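You operate a simulated robot arm through the tools that you are given. There is no shell and no other tool. Be economical: measure what you need, move in short steps, check, and stop when the job is done.

You are at the controls of a simulated robot arm. One attempt, no reset.

TASK
Take the spring clip and leave it on the drop sheet.

Only the result counts: the job must be done as asked and must still hold three seconds after the hand-in. Knocking over, shifting, dropping, spilling or breaking anything else fails it.

THE ROBOT
A 7-joint arm with a two-finger parallel gripper, fixed in place. Base frame: the origin is at the foot of the arm, x ahead of it, y to its left, z up; the work surface is at about z = 0. Readings come in cm, degrees, newtons and seconds.
With the tool pointing down near the work surface it reaches from about 22 to 58 cm from the base axis. Its first joint turns from -66.0 to 66.0 degrees. Payload 2.5 kg.
The TCP is the grasp point between the finger pads, 2.3 cm short of the fingertips. In the tool frame z runs along the fingers and y along their closing line. The gripper opens to 9.4 cm. The fingers are 3.8 cm wide and 1 cm thick; the gripper's body (5.4 by 9.6 cm) begins 3.9 cm behind the TCP.
Orientation is that of the tool frame in the base frame, as a unit quaternion [x, y, z, w]. With the fingers straight down and closing along the base's y, the tool's x points along the base's -x, its y along +y and its z along -z.

THE INTERFACE
- The arm moves only by the tool apply_moves. Its argument "motion" is a list of rows, each a list of 3 entries, a list of its own where there are three numbers: the shift along the base's x, y, z in cm, then the turn, a rotation vector about the base's x, y, z in degrees, then the gripper command, from -1 (fully open) to 1 (shut), values between in proportion. In form: [[[tx, ty, tz], [rx, ry, rz], claw], ...]. A call has 1 to 8 rows; each row shifts and turns the commanded pose from where the row before left it. A row lasts 0.2 s, in which the tool goes at most 5 cm and 8.6 degrees; a call with a longer step from one row to the next is refused whole, and so is a gripper value outside its range. A pose out of reach is approached as far as the arm can. The call stops where the force on the tool passes 40 N (or 10 N more than at its start, if that is more) or the arm is blocked; 0.2 s more then pass. The fingers move at their own pace (about 10.8 cm/s each) and stop on an object; they squeeze with about 28 N. The grip force told is the motor's: it shows also when the fingers shut on nothing. Time passes only in rows, and 0.2 s behind the last, so rows that do not move let the fingers close. The reply holds the time, the measured pose of the TCP, the force on the tool along the base axes, the opening and the grip force, in the units named above and with some noise, and new pictures: "views" is both (left out), scene, wrist or none.
- Cameras (640 x 400 px; columns grow to the right, rows downward): "scene" is fixed at [10.82, -40.9, 52.93]; the picture's right is [0.88, -0.48, 0.00], its down [-0.34, -0.63, -0.70] and it looks along [0.34, 0.61, -0.71] (base axes); focal length 314 px, centre (320, 200). "wrist" rides on the gripper at [-3.9, 0, -4.4] in the tool frame; the picture's right is [0.00, -1.00, 0.00], its down [0.97, 0.00, -0.24] and it looks along [0.24, 0.00, 0.97] (tool axes); focal length 218 px, centre (320, 200).
- measure_at(camera, pixels): for up to 12 pixels [column, row] of the newest picture of that camera ("zoom" is the newest enlarged one), the place [x, y, z] in the base frame of the surface seen there, good to about 0.3 cm. The clock stands still meanwhile.
- close_up(camera, box): a new picture of the part [left, top, right, bottom] of that camera's present view, enlarged. The clock stands still meanwhile.
- job_done(): hands the job in; it is judged then, once.

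Keep the steps short. Do not move on a guess: measure, check each grasp and each placing, and mend mistakes. In all there are 60 turns and 120 pictures (those below and enlarged ones count). Leave the gripper open and the arm clear of the work at the hand-in unless told otherwise, and finish with a single line.

The tools are called after "Call:" by a JSON object that holds its "name" and its "arguments". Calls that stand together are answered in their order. apply_moves: Moves the arm, as the interface text tells. Its arguments: {"type":"object","properties":{"motion":{"type":"array"},"views":{"type":"string","enum":["both","scene","wrist","none"]}},"required":["motion"]} The other tools are called the same way: measure_at (camera, pixels) gives the place of the surface under pixels of a picture; close_up (camera, box) takes an enlarged picture of a part of a camera's view; job_done () hands the job in.

At the start:

```text
t: 0.0
ee_pos: [38.85, -1.49, 26.09]
orientation: [0.0, 1.0, 0.001, 0.001]
contact_force: [0.3, 0.7, 0.1]
grip_width: 9.39
grasp_force: 0.1
```

scene: 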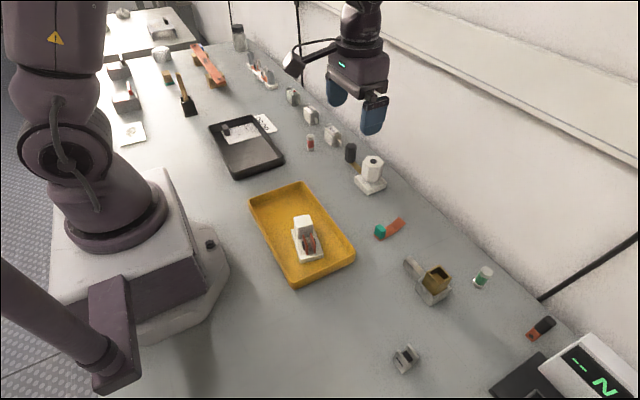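
wrist: 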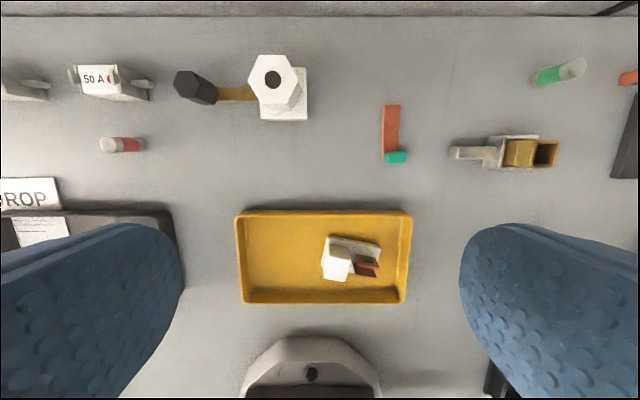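

I see a sheet reading "DROP" near the black tray and several small parts. I'll enlarge these areas to identify the clip and the sheet.

Call:
{"name": "close_up", "arguments": {"camera": "scene", "box": [200, 70, 360, 190]}}

Call:
{"name": "close_up", "arguments": {"camera": "scene", "box": [240, 170, 360, 290]}}

Call:
{"name": "close_up", "arguments": {"camera": "scene", "box": [350, 200, 560, 390]}}

Call:
{"name": "close_up", "arguments": {"camera": "scene", "box": [90, 10, 290, 150]}}

```text
3.33 times, centred on (280, 130) of scene
```

zoom: 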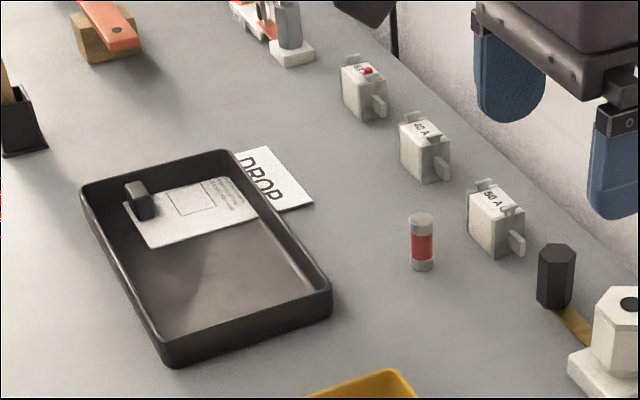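

```text
3.33 times, centred on (300, 230) of scene
```

zoom: 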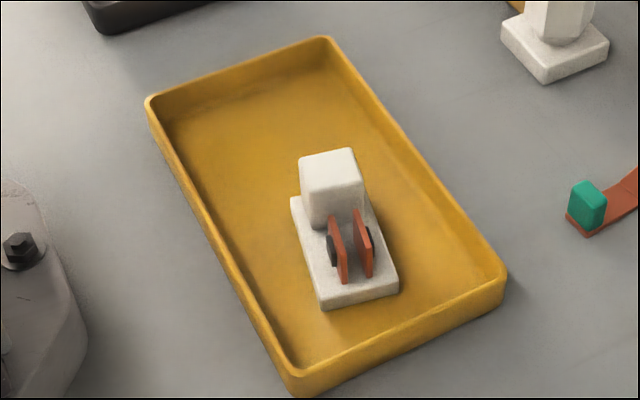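

```text
2.11 times, centred on (455, 295) of scene
```

zoom: 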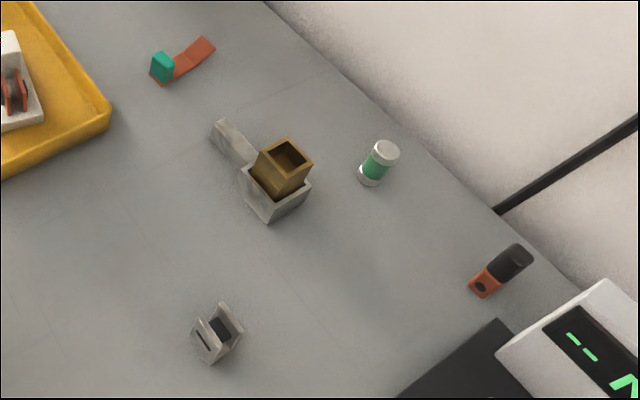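

```text
2.86 times, centred on (190, 80) of scene
```

zoom: 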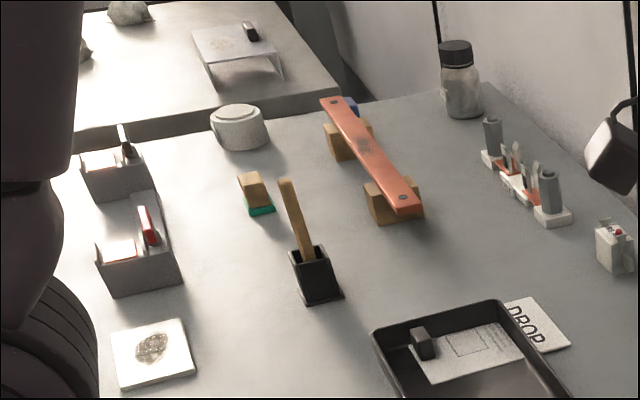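

I'll enlarge further: the grey U-part at (405,358), the part at (540,328), the sheets around the black tray, and the white card at (130,133).

Call:
{"name": "close_up", "arguments": {"camera": "scene", "box": [380, 335, 430, 380]}}

Call:
{"name": "close_up", "arguments": {"camera": "scene", "box": [210, 105, 290, 155]}}

Call:
{"name": "close_up", "arguments": {"camera": "scene", "box": [100, 55, 180, 155]}}

Call:
{"name": "close_up", "arguments": {"camera": "scene", "box": [510, 300, 570, 350]}}

Call:
{"name": "close_up", "arguments": {"camera": "scene", "box": [225, 15, 305, 95]}}

Call:
{"name": "measure_at", "arguments": {"camera": "scene", "pixels": [[265, 123], [273, 122], [240, 130], [225, 130], [240, 160], [405, 358], [130, 133], [303, 225], [310, 243], [300, 243], [250, 119], [283, 158]]}}

```text
8.89 times, centred on (405, 358) of scene
```

zoom: 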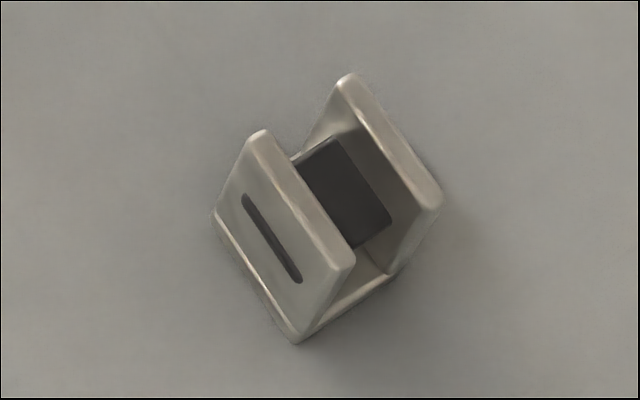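

```text
8.00 times, centred on (250, 130) of scene
```

zoom: 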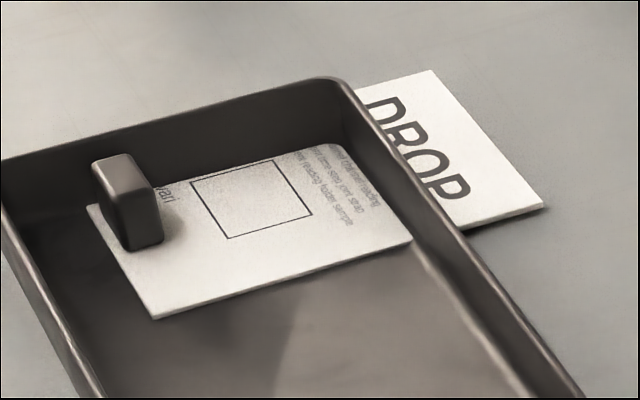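

```text
4.00 times, centred on (140, 105) of scene
```

zoom: 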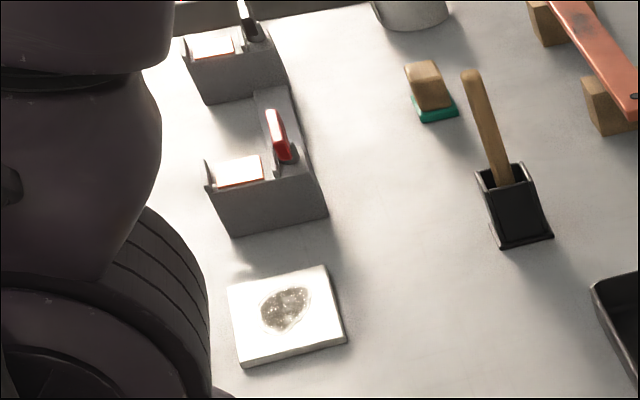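

```text
8.00 times, centred on (540, 325) of scene
```

zoom: 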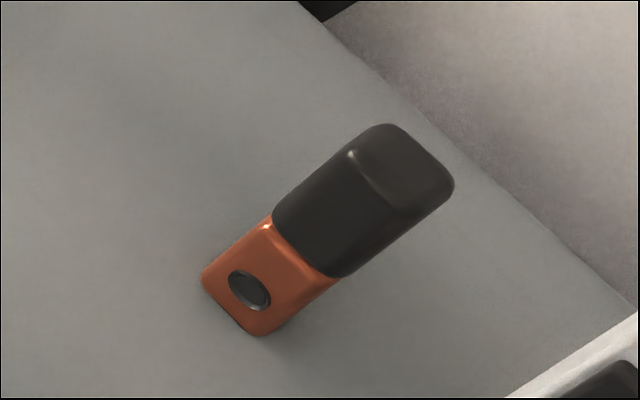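

```text
5.00 times, centred on (265, 55) of scene
```

zoom: 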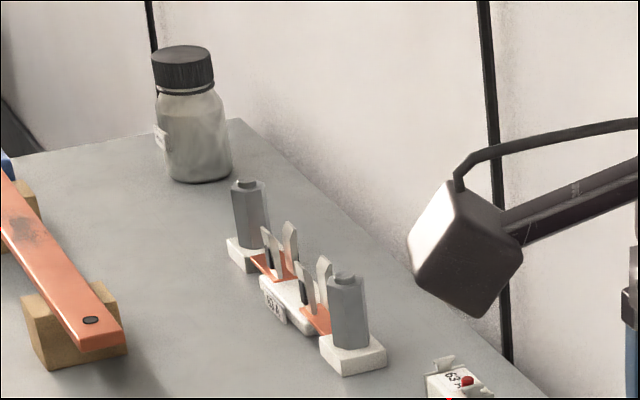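

```text
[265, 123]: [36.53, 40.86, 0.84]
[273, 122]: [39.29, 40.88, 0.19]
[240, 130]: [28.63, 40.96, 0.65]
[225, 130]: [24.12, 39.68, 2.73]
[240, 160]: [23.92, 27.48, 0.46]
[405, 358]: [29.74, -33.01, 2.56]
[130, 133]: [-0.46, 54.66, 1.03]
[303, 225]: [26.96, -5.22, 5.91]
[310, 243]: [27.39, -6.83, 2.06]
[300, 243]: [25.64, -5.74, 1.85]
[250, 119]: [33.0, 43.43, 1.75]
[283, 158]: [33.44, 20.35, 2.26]
```

The grey U-part looks like the spring clip (it resembles the leaf pairs on the 63 A holder). I'll check the writing on both sheets and the yellow-tray part to be sure.

Call:
{"name": "close_up", "arguments": {"camera": "scene", "box": [225, 118, 265, 143]}}

Call:
{"name": "close_up", "arguments": {"camera": "wrist", "box": [0, 165, 180, 270]}}

Call:
{"name": "close_up", "arguments": {"camera": "scene", "box": [285, 205, 335, 270]}}

Call:
{"name": "close_up", "arguments": {"camera": "scene", "box": [245, 50, 285, 95]}}

```text
16.00 times, centred on (245, 130) of scene
```

zoom: 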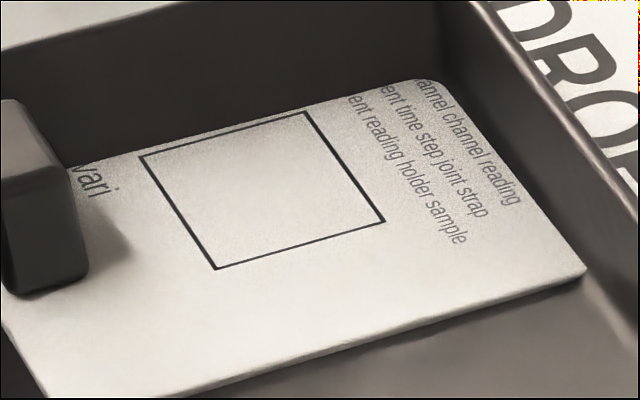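

```text
3.56 times, centred on (90, 218) of wrist
```

zoom: 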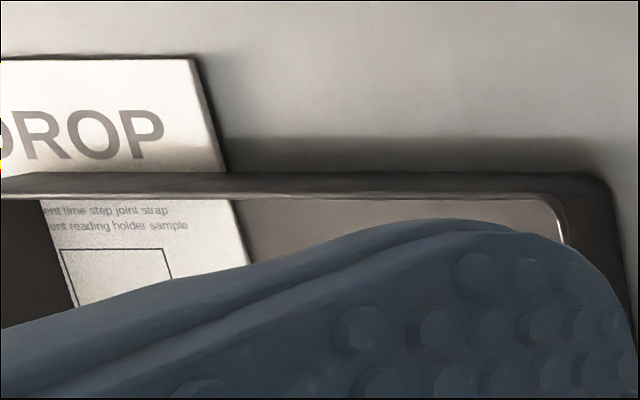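

```text
6.15 times, centred on (310, 238) of scene
```

zoom: 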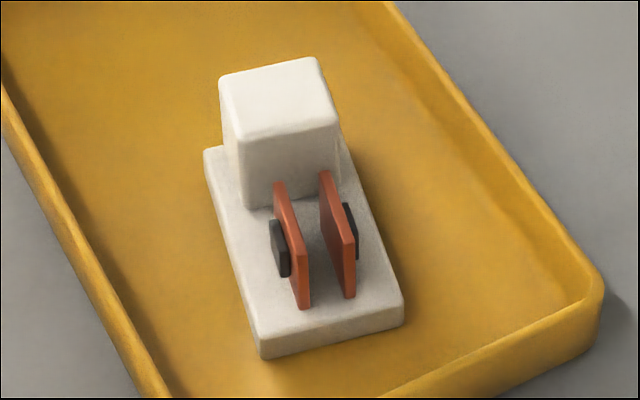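

```text
8.89 times, centred on (265, 72) of scene
```

zoom: 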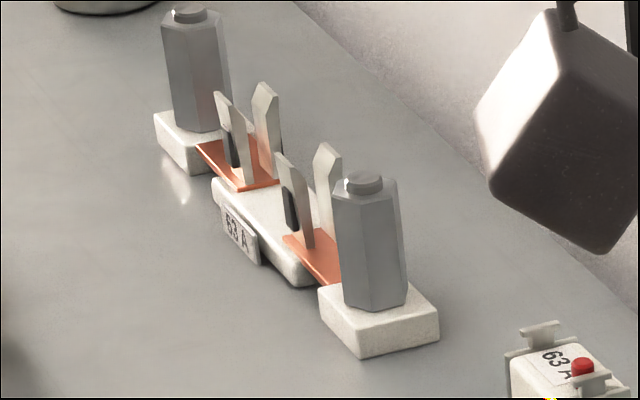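

The sheet with a drawn square lies in the black tray, and its "DROP" header appears beyond the wall. I'll measure the hanging dark lamp head at (292,62) for clearance, along with sheet points and the grey clip.

Call:
{"name": "measure_at", "arguments": {"camera": "scene", "pixels": [[292, 62], [285, 70], [305, 50], [258, 120], [262, 128], [270, 131], [276, 130], [242, 142], [230, 144], [228, 122], [248, 127], [255, 134]]}}

Call:
{"name": "measure_at", "arguments": {"camera": "wrist", "pixels": [[30, 193], [45, 235], [80, 216], [335, 262], [361, 268], [350, 243], [500, 155]]}}

```text
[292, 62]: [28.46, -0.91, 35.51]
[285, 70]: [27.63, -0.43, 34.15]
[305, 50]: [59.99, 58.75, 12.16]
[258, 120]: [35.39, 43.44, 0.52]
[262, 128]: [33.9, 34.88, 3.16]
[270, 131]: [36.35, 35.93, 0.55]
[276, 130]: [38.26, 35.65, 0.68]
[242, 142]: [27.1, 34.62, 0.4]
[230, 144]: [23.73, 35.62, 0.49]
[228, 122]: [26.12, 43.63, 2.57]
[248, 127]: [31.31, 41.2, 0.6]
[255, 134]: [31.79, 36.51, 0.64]
```

```text
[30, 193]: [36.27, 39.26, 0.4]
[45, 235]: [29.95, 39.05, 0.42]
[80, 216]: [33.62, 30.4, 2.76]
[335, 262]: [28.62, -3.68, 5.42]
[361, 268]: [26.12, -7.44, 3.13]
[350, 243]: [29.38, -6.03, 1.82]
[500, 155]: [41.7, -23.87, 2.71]
```

The dark box is the arm's own wrist camera, so the air is clear. I'll move at this height toward the sheet for a direct look.

Call:
{"name": "apply_moves", "arguments": {"motion": [[[-1, 4.8, 0], [0, 0, 0], -1], [[-1, 4.8, 0], [0, 0, 0], -1], [[-1, 4.8, 0], [0, 0, 0], -1], [[-1, 4.8, 0], [0, 0, 0], -1], [[-1, 4.8, 0], [0, 0, 0], -1], [[-1, 4.8, 0], [0, 0, 0], -1], [[-1, 4.8, 0], [0, 0, 0], -1], [[-1, 4, 0], [0, 0, 0], -1]]}}

```text
t: 1.8
ee_pos: [30.79, 36.11, 26.18]
orientation: [0.0, 1.0, 0.002, 0.001]
contact_force: [-0.2, 0.2, -0.2]
grip_width: 9.4
grasp_force: 0.0
```

scene: 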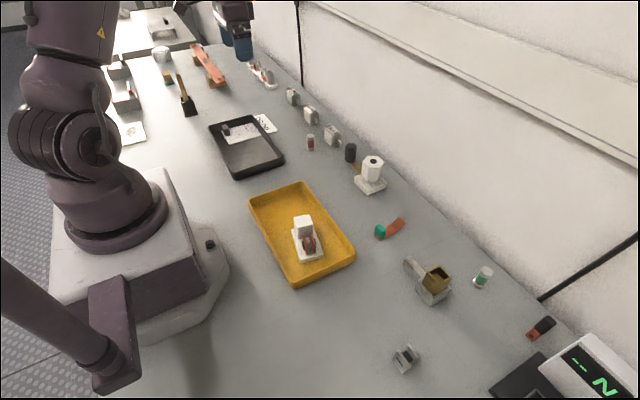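
wrist: 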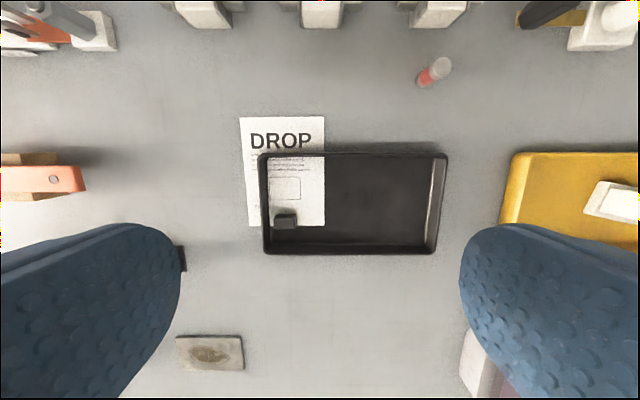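

Call:
{"name": "close_up", "arguments": {"camera": "wrist", "box": [220, 105, 350, 265]}}

Call:
{"name": "measure_at", "arguments": {"camera": "wrist", "pixels": [[287, 188], [242, 120], [322, 118], [251, 222], [323, 220], [255, 200], [285, 218], [262, 180], [350, 200], [315, 200], [440, 200], [350, 250]]}}

Call:
{"name": "close_up", "arguments": {"camera": "wrist", "box": [0, 0, 160, 60]}}

```text
2.50 times, centred on (285, 185) of wrist
```

zoom: 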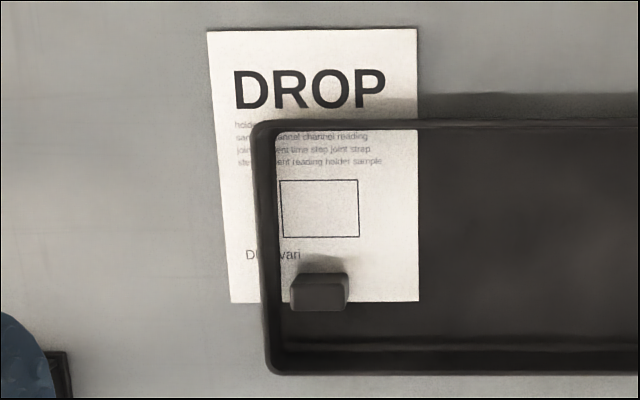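

```text
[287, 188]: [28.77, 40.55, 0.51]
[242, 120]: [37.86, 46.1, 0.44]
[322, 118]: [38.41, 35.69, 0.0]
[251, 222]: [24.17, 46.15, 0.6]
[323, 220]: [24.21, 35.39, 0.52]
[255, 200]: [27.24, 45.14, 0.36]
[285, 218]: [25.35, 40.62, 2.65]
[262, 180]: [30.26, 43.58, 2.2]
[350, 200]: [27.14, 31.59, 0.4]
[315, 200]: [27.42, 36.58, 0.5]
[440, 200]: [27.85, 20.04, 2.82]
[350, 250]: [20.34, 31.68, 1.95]
```

```text
4.00 times, centred on (80, 30) of wrist
```

zoom: 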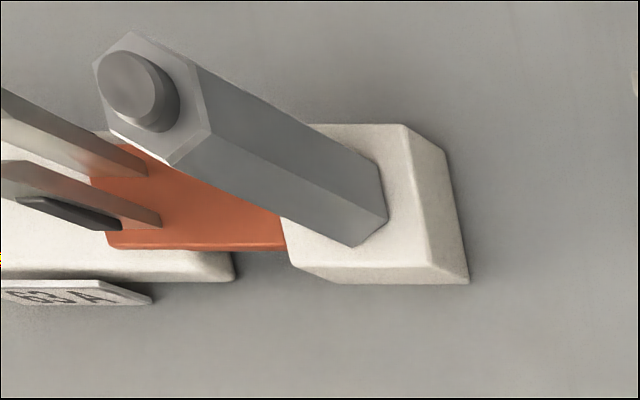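

The sheet is one piece (x 24–38, y 35.5–46), and a square is drawn inside the tray near (29, 40). Next I'll go back over to the grey U-part at (29.7, -33) and look closely.

Call:
{"name": "apply_moves", "arguments": {"motion": [[[0, -4.9, 0], [0, 0, 0], -1], [[0, -4.9, 0], [0, 0, 0], -1], [[0, -4.9, 0], [0, 0, 0], -1], [[0, -4.9, 0], [0, 0, 0], -1], [[0, -4.9, 0], [0, 0, 0], -1], [[0, -4.9, 0], [0, 0, 0], -1], [[0, -4.9, 0], [0, 0, 0], -1], [[0, -4.9, 0], [0, 0, 0], -1]], "views": "wrist"}}

Call:
{"name": "close_up", "arguments": {"camera": "wrist", "box": [240, 120, 420, 260]}}

Call:
{"name": "apply_moves", "arguments": {"motion": [[[0, -4.9, 0], [0, 0, 0], -1], [[0, -4.9, 0], [0, 0, 0], -1], [[0, -4.9, 0], [0, 0, 0], -1], [[0, -4.9, 0], [0, 0, 0], -1], [[0, -4.9, 0], [0, 0, 0], -1], [[-1, -4.3, -2], [0, 0, 0], -1]], "views": "wrist"}}

```text
t: 3.6
ee_pos: [30.91, -3.2, 26.09]
orientation: [0.0, 1.0, 0.0, 0.001]
contact_force: [-0.5, -0.6, -0.1]
grip_width: 9.38
grasp_force: 0.0
```

wrist: 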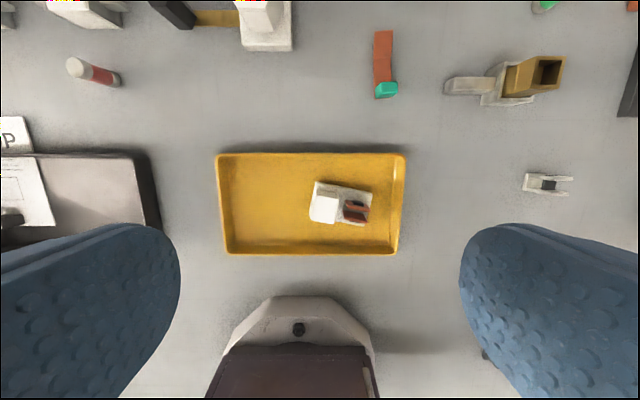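

```text
2.86 times, centred on (330, 190) of wrist
```

zoom: 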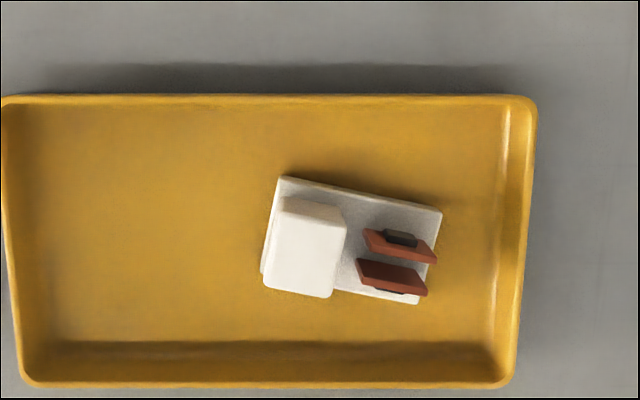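

```text
t: 5.0
ee_pos: [29.97, -31.73, 24.17]
orientation: [0.0, 1.0, 0.001, 0.0]
contact_force: [0.5, -1.0, -0.7]
grip_width: 9.39
grasp_force: 0.1
```

wrist: 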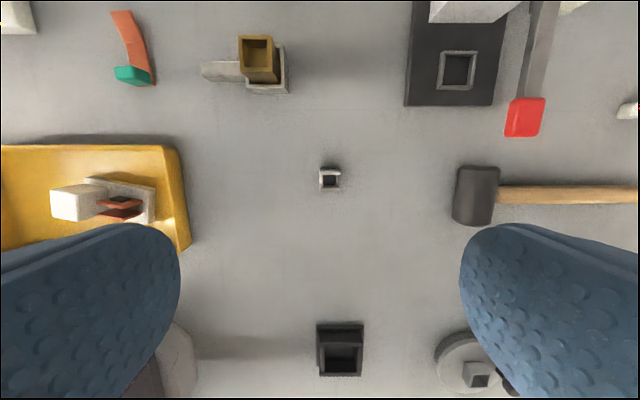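

From here there are more objects to the right. I'll enlarge the grey part and the right-hand side.

Call:
{"name": "close_up", "arguments": {"camera": "wrist", "box": [300, 155, 360, 205]}}

Call:
{"name": "close_up", "arguments": {"camera": "wrist", "box": [400, 0, 640, 240]}}

Call:
{"name": "close_up", "arguments": {"camera": "wrist", "box": [300, 300, 530, 400]}}

Call:
{"name": "close_up", "arguments": {"camera": "wrist", "box": [100, 0, 310, 110]}}

Call:
{"name": "measure_at", "arguments": {"camera": "wrist", "pixels": [[323, 180], [330, 181], [337, 179], [330, 169], [330, 190], [300, 180]]}}

```text
8.00 times, centred on (330, 180) of wrist
```

zoom: 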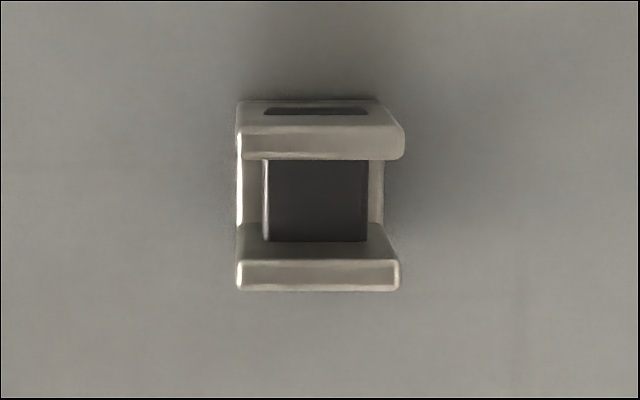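

```text
1.67 times, centred on (520, 120) of wrist
```

zoom: 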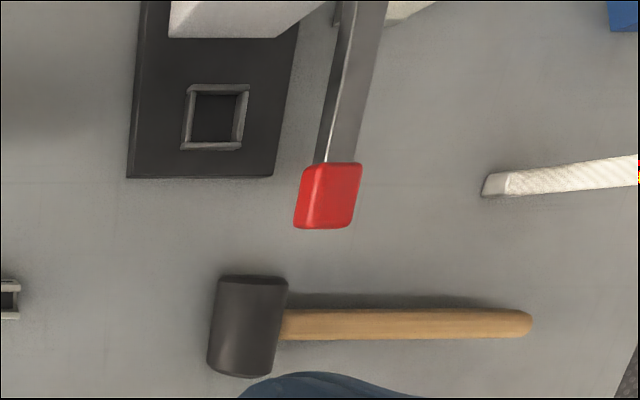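

```text
2.78 times, centred on (415, 350) of wrist
```

zoom: 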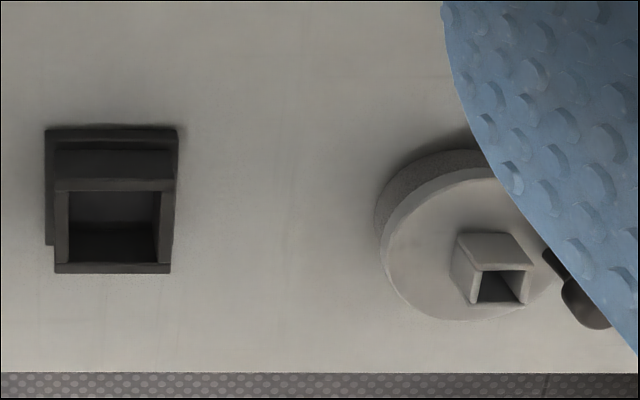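

```text
3.05 times, centred on (205, 55) of wrist
```

zoom: 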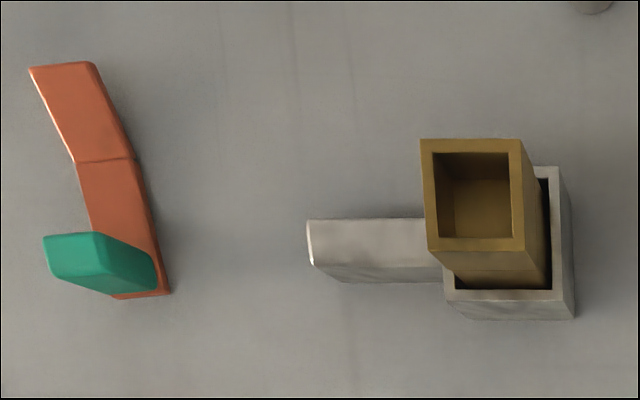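

```text
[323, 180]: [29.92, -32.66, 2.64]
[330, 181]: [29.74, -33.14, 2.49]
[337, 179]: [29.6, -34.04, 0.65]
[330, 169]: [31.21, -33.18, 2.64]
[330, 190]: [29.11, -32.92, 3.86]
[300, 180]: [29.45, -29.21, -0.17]
```

The grey U-shaped part with two leaves and a pad is the spring clip: about 2.3 cm across in y, leaves spaced along x, top at z ≈ 3.9. The fingers already close along y. I'll centre over (30, -32.9) and descend part way to check.

Call:
{"name": "apply_moves", "arguments": {"motion": [[[0, -1.2, -3], [0, 0, 0], -1], [[0, 0, -4.5], [0, 0, 0], -1], [[0, 0, -4.5], [0, 0, 0], -1], [[0, 0, 0], [0, 0, 0], -1]]}}

```text
t: 6.0
ee_pos: [29.96, -33.08, 12.22]
orientation: [0.0, 1.0, 0.002, 0.001]
contact_force: [0.1, 1.0, -0.9]
grip_width: 9.39
grasp_force: 0.0
```

scene: 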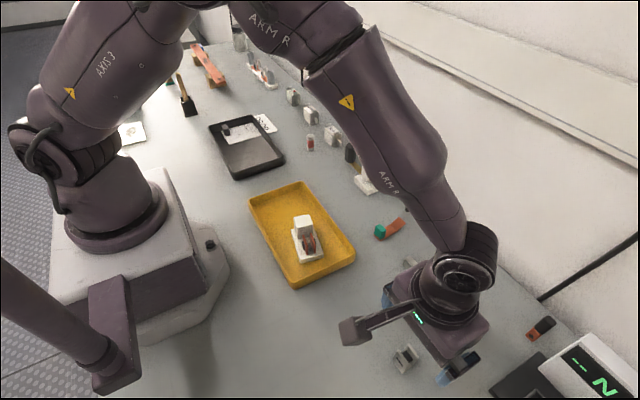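
wrist: 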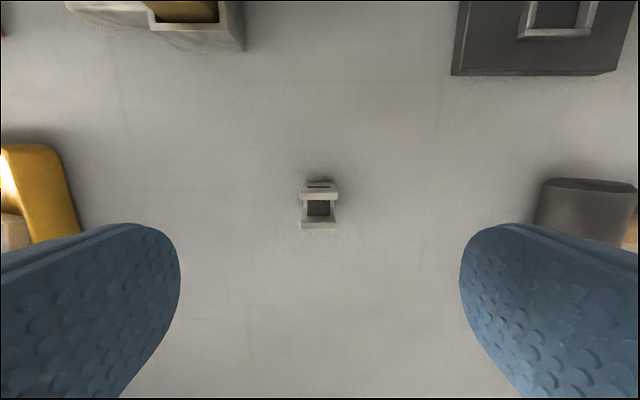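

Call:
{"name": "close_up", "arguments": {"camera": "wrist", "box": [280, 165, 360, 245]}}

Call:
{"name": "measure_at", "arguments": {"camera": "wrist", "pixels": [[318, 224], [318, 195], [303, 224], [334, 224], [303, 196], [335, 196], [319, 208], [318, 187]]}}

```text
5.00 times, centred on (320, 205) of wrist
```

zoom: 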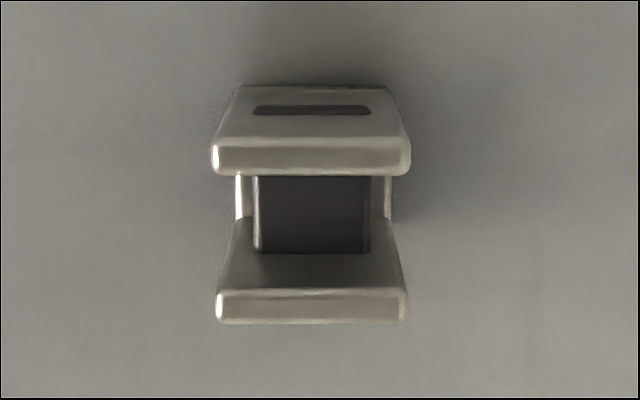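

```text
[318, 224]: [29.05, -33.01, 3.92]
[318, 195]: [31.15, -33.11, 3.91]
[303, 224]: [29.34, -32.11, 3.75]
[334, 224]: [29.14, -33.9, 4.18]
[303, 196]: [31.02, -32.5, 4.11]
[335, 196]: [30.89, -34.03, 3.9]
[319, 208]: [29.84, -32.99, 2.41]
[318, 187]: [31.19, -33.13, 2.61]
```

The clip is centred at (30.1, -33.0), top z ≈ 3.9, and the fingers have clearance on both sides. I'll descend to z ≈ 2.9 and then close.

Call:
{"name": "apply_moves", "arguments": {"motion": [[[0.1, 0, -3.5], [0, 0, 0], -0.5], [[0, 0, -3], [0, 0, 0], -0.5], [[0, 0, -2], [0, 0, 0], -0.5], [[0, 0, -0.8], [0, 0, 0], -0.5], [[0, 0, 0], [0, 0, 0], -0.5]]}}

```text
t: 7.2
ee_pos: [29.94, -33.17, 2.79]
orientation: [0.0, 1.0, 0.001, 0.001]
contact_force: [-0.5, -0.5, -0.5]
grip_width: 7.03
grasp_force: 0.0
```

scene: 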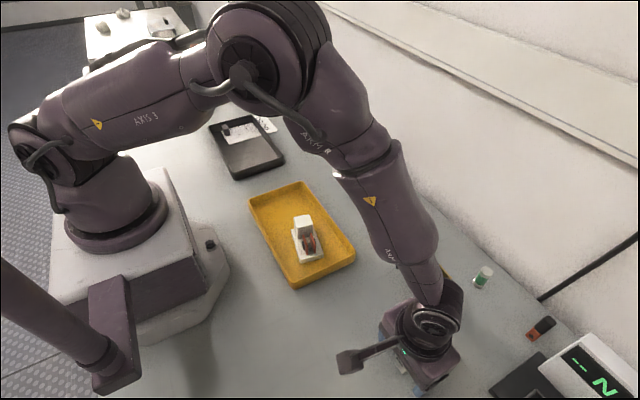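
wrist: 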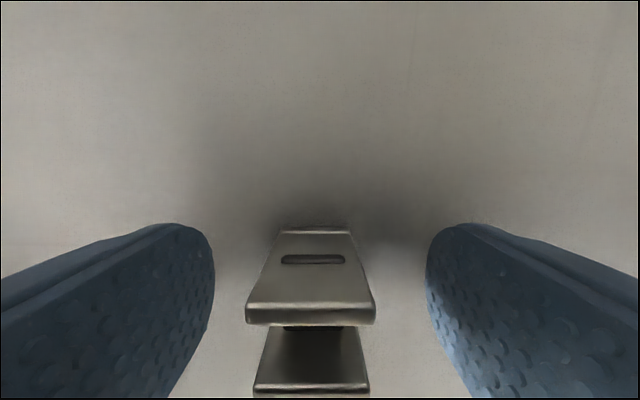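

The clip is between the pads. I'll close and wait.

Call:
{"name": "apply_moves", "arguments": {"motion": [[[0, 0, 0], [0, 0, 0], 1], [[0, 0, 0], [0, 0, 0], 1], [[0, 0, 0], [0, 0, 0], 1]], "views": "wrist"}}

```text
t: 8.0
ee_pos: [29.97, -33.19, 2.82]
orientation: [0.0, 1.0, 0.0, 0.001]
contact_force: [0.4, 0.0, -0.1]
grip_width: 2.36
grasp_force: 28.1
```

wrist: 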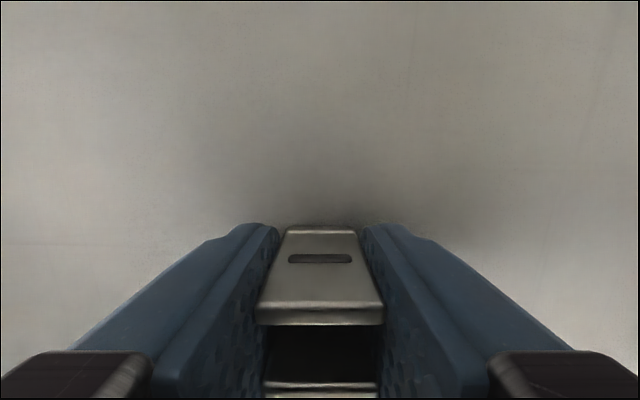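

The opening of 2.36 cm with 28 N shows the clip is held. I'll lift straight up.

Call:
{"name": "apply_moves", "arguments": {"motion": [[[0, 0, 1.5], [0, 0, 0], 1], [[0, 0, 4], [0, 0, 0], 1], [[0, 0, 4.5], [0, 0, 0], 1], [[0, 0, 4.5], [0, 0, 0], 1], [[0, 0, 0], [0, 0, 0], 1]]}}

```text
t: 9.2
ee_pos: [29.98, -33.26, 17.28]
orientation: [0.0, 1.0, 0.001, 0.001]
contact_force: [-0.4, 0.7, -1.2]
grip_width: 2.34
grasp_force: 27.7
```

scene: 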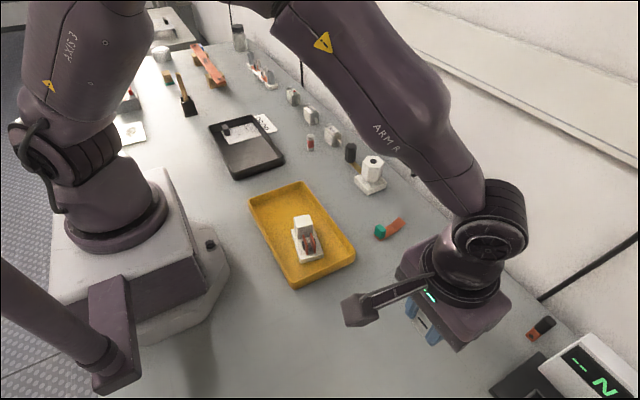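
wrist: 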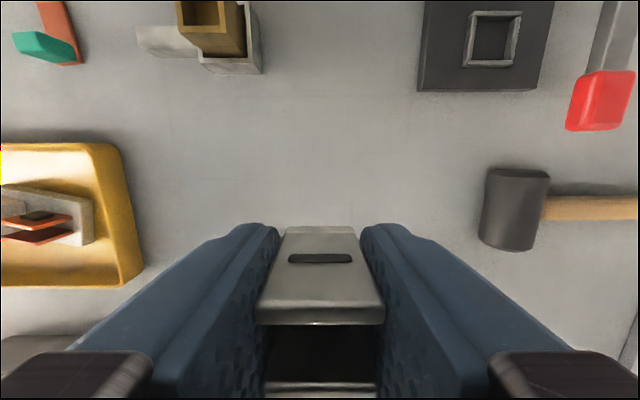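

Clip held. I'll carry it across at a safe height toward the sheet.

Call:
{"name": "apply_moves", "arguments": {"motion": [[[0, 2, 4], [0, 0, 0], 1], [[0, 4, 2.5], [0, 0, 0], 1], [[0, 4.8, 0], [0, 0, 0], 1], [[0, 4.8, 0], [0, 0, 0], 1], [[0, 4.8, 0], [0, 0, 0], 1], [[0, 4.8, 0], [0, 0, 0], 1], [[0, 4.8, 0], [0, 0, 0], 1], [[0, 4.8, 0], [0, 0, 0], 1]], "views": "none"}}

Call:
{"name": "apply_moves", "arguments": {"motion": [[[0, 4.8, 0], [0, 0, 0], 1], [[0, 4.8, 0], [0, 0, 0], 1], [[0, 4.8, 0], [0, 0, 0], 1], [[0, 4.8, 0], [0, 0, 0], 1], [[0, 4.8, 0], [0, 0, 0], 1], [[0, 4.8, 0], [0, 0, 0], 1], [[0, 4.8, 0], [0, 0, 0], 1], [[0, 3.5, 0], [0, 0, 0], 1]]}}

```text
t: 11.0
ee_pos: [29.86, 1.7, 23.98]
orientation: [0.0, 1.0, 0.0, 0.0]
contact_force: [-0.8, -1.1, -1.2]
grip_width: 2.34
grasp_force: 27.8
```

```text
t: 12.8
ee_pos: [29.89, 38.82, 23.99]
orientation: [0.0, 1.0, 0.0, 0.001]
contact_force: [0.0, 0.0, 0.1]
grip_width: 2.37
grasp_force: 28.3
```

scene: 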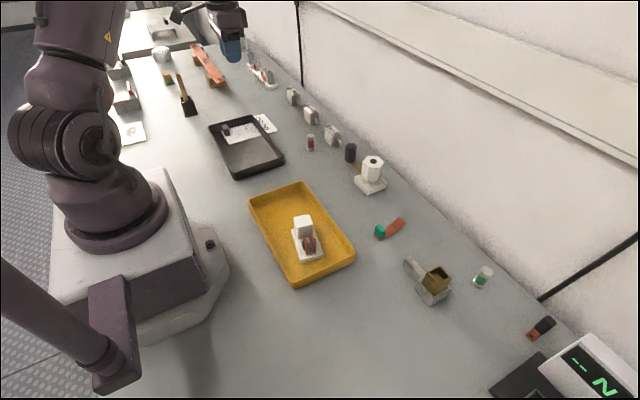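
wrist: 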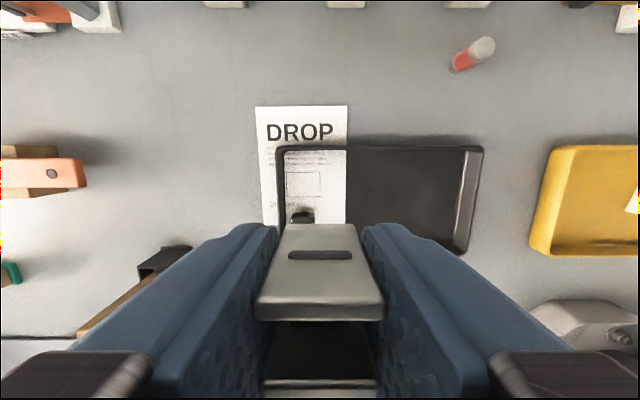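

Over the target. The stick in its black holder is nearby, so I'll measure it plus the tray walls and the block on the sheet before descending.

Call:
{"name": "measure_at", "arguments": {"camera": "scene", "pixels": [[179, 76], [183, 90], [189, 108], [193, 113], [226, 128], [222, 128]]}}

Call:
{"name": "measure_at", "arguments": {"camera": "wrist", "pixels": [[305, 184], [300, 212], [312, 212], [281, 180], [276, 180], [288, 180], [310, 146], [300, 207], [335, 180], [310, 153]]}}

```text
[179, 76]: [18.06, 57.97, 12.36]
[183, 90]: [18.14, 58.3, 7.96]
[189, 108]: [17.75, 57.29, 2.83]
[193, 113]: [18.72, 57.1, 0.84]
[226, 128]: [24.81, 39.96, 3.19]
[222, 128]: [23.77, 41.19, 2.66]
```

```text
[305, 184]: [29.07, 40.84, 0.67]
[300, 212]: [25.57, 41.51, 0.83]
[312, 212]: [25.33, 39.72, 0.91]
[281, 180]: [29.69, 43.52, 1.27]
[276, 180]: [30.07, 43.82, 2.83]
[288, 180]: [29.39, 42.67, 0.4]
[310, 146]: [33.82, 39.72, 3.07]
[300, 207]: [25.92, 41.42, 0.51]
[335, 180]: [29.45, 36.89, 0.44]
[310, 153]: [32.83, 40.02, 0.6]
```

All clear: inner wall at y ≈ 43 and x ≈ 33, block at x ≤ 26, stick at y ≈ 57. Contact is expected at TCP z ≈ 3.3, so I'll descend to z ≈ 4.5 and look.

Call:
{"name": "apply_moves", "arguments": {"motion": [[[0, -0.2, -4.8], [0, 0, 0], 1], [[0, 0, -4.8], [0, 0, 0], 1], [[0, 0, -4.8], [0, 0, 0], 1], [[0, 0, -3.5], [0, 0, 0], 1], [[0, 0, -1.6], [0, 0, 0], 1], [[0, 0, 0], [0, 0, 0], 1]]}}

```text
t: 14.2
ee_pos: [30.06, 38.51, 4.23]
orientation: [0.0, 1.0, 0.001, 0.001]
contact_force: [-0.4, 0.6, -0.9]
grip_width: 2.36
grasp_force: 28.2
```

scene: 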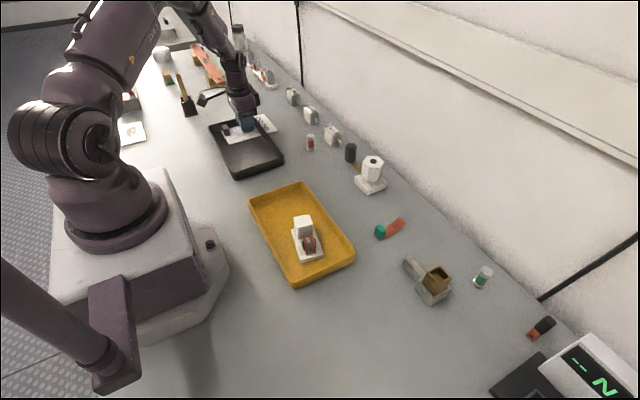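
wrist: 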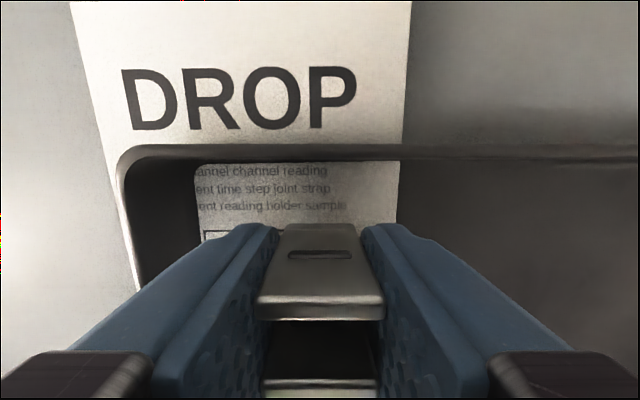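

The clip is over the in-tray part of the sheet. I'll lower it slowly until it touches.

Call:
{"name": "apply_moves", "arguments": {"motion": [[[0, 0, -0.4], [0, 0, 0], 1], [[0, 0, -0.2], [0, 0, 0], 1], [[0, 0, -0.15], [0, 0, 0], 1], [[0, 0, 0], [0, 0, 0], 1]], "views": "wrist"}}

```text
t: 15.2
ee_pos: [30.01, 38.62, 3.66]
orientation: [0.0, 1.0, 0.001, 0.001]
contact_force: [-0.6, -0.1, -1.5]
grip_width: 2.33
grasp_force: 28.2
```

wrist: 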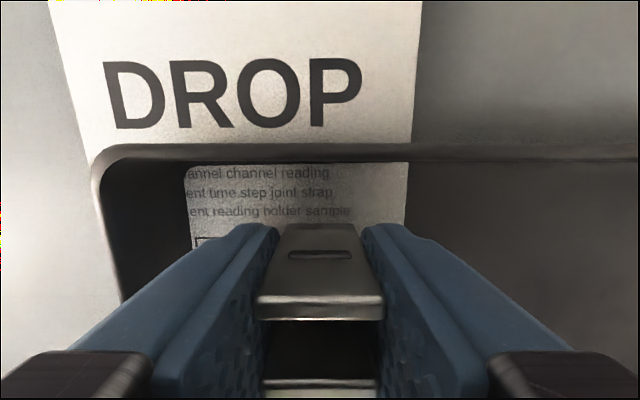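

Call:
{"name": "apply_moves", "arguments": {"motion": [[[0, 0, -0.1], [0, 0, 0], 1], [[0, 0, -0.1], [0, 0, 0], 1], [[0, 0, -0.05], [0, 0, 0], 1], [[0, 0, 0], [0, 0, 0], 1]], "views": "none"}}

```text
t: 16.2
ee_pos: [30.02, 38.64, 3.37]
orientation: [0.0, 1.0, 0.001, 0.001]
contact_force: [-0.4, -0.2, 2.6]
grip_width: 2.36
grasp_force: 28.5
```

The upward force has risen to 2.6 N, so it's just touching. One more small step to confirm.

Call:
{"name": "apply_moves", "arguments": {"motion": [[[0, 0, -0.06], [0, 0, 0], 1], [[0, 0, 0], [0, 0, 0], 1]], "views": "none"}}

```text
t: 16.8
ee_pos: [30.03, 38.57, 3.28]
orientation: [0.0, 1.0, 0.0, 0.001]
contact_force: [-1.4, -1.6, 8.4]
grip_width: 2.37
grasp_force: 28.1
```

Contact is confirmed at 8.4 N. I'll open gently to about 4.5 cm, where the fingers still clear the wall.

Call:
{"name": "apply_moves", "arguments": {"motion": [[[0, 0, 0.04], [0, 0, 0], 0.35], [[0, 0, 0], [0, 0, 0], 0.05], [[0, 0, 0], [0, 0, 0], 0.05]], "views": "wrist"}}

```text
t: 17.6
ee_pos: [30.06, 38.57, 3.4]
orientation: [0.0, 1.0, 0.001, 0.0]
contact_force: [0.3, -1.3, 0.4]
grip_width: 4.51
grasp_force: 0.0
```

wrist: 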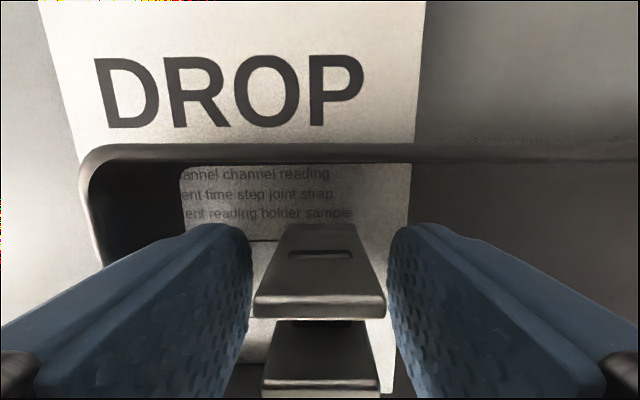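

The clip stands free on the sheet. I'll rise straight up, then open fully.

Call:
{"name": "apply_moves", "arguments": {"motion": [[[0, 0, 1.5], [0, 0, 0], 0.05], [[0, 0, 3.5], [0, 0, 0], 0.05], [[0, 0, 4.5], [0, 0, 0], 0.05], [[0, 0, 4.5], [0, 0, 0], -1], [[0, 0, 4.5], [0, 0, 0], -1], [[0, 0, 0], [0, 0, 0], -1]]}}

Call:
{"name": "close_up", "arguments": {"camera": "wrist", "box": [220, 90, 420, 290]}}

Call:
{"name": "close_up", "arguments": {"camera": "scene", "box": [200, 95, 300, 185]}}

```text
t: 19.0
ee_pos: [30.11, 38.55, 21.78]
orientation: [0.0, 1.0, -0.001, 0.0]
contact_force: [0.4, -0.3, 0.5]
grip_width: 9.39
grasp_force: 0.0
```

scene: 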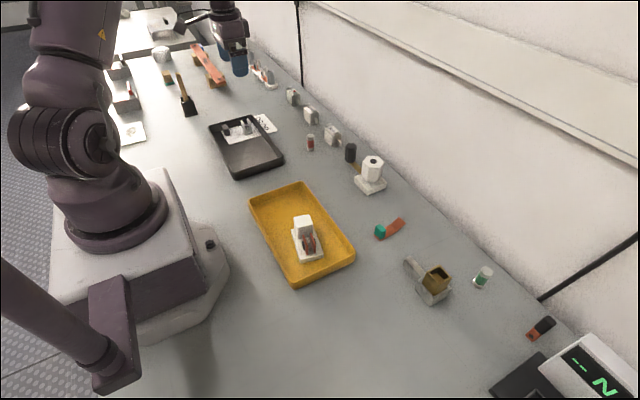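
wrist: 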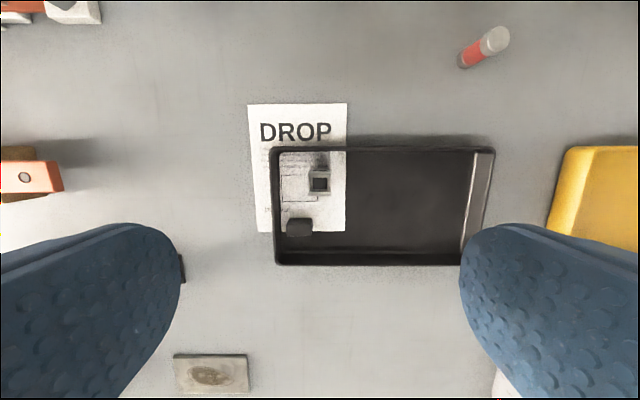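

```text
2.00 times, centred on (320, 190) of wrist
```

zoom: 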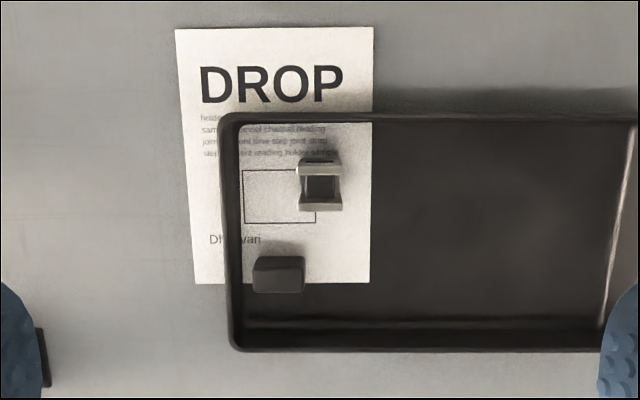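

```text
4.44 times, centred on (250, 140) of scene
```

zoom: 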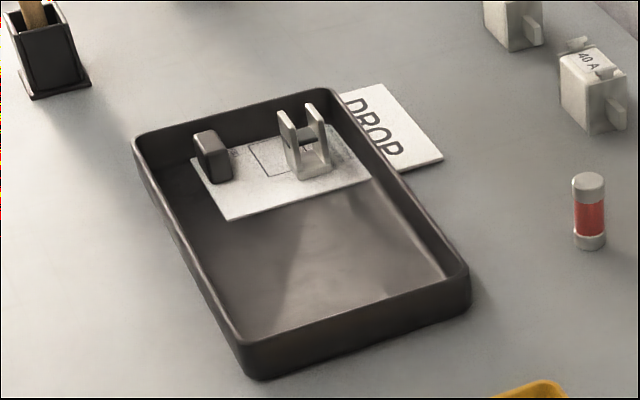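

The clip stands upright on the sheet, the gripper is open and well above it, and nothing else has moved. I'm handing in.

Call:
{"name": "job_done", "arguments": {}}

```text
The job is handed in.
```

The spring clip is standing upright on the drop sheet, on the part inside the black tray; the gripper is open and clear, and nothing else looks moved.
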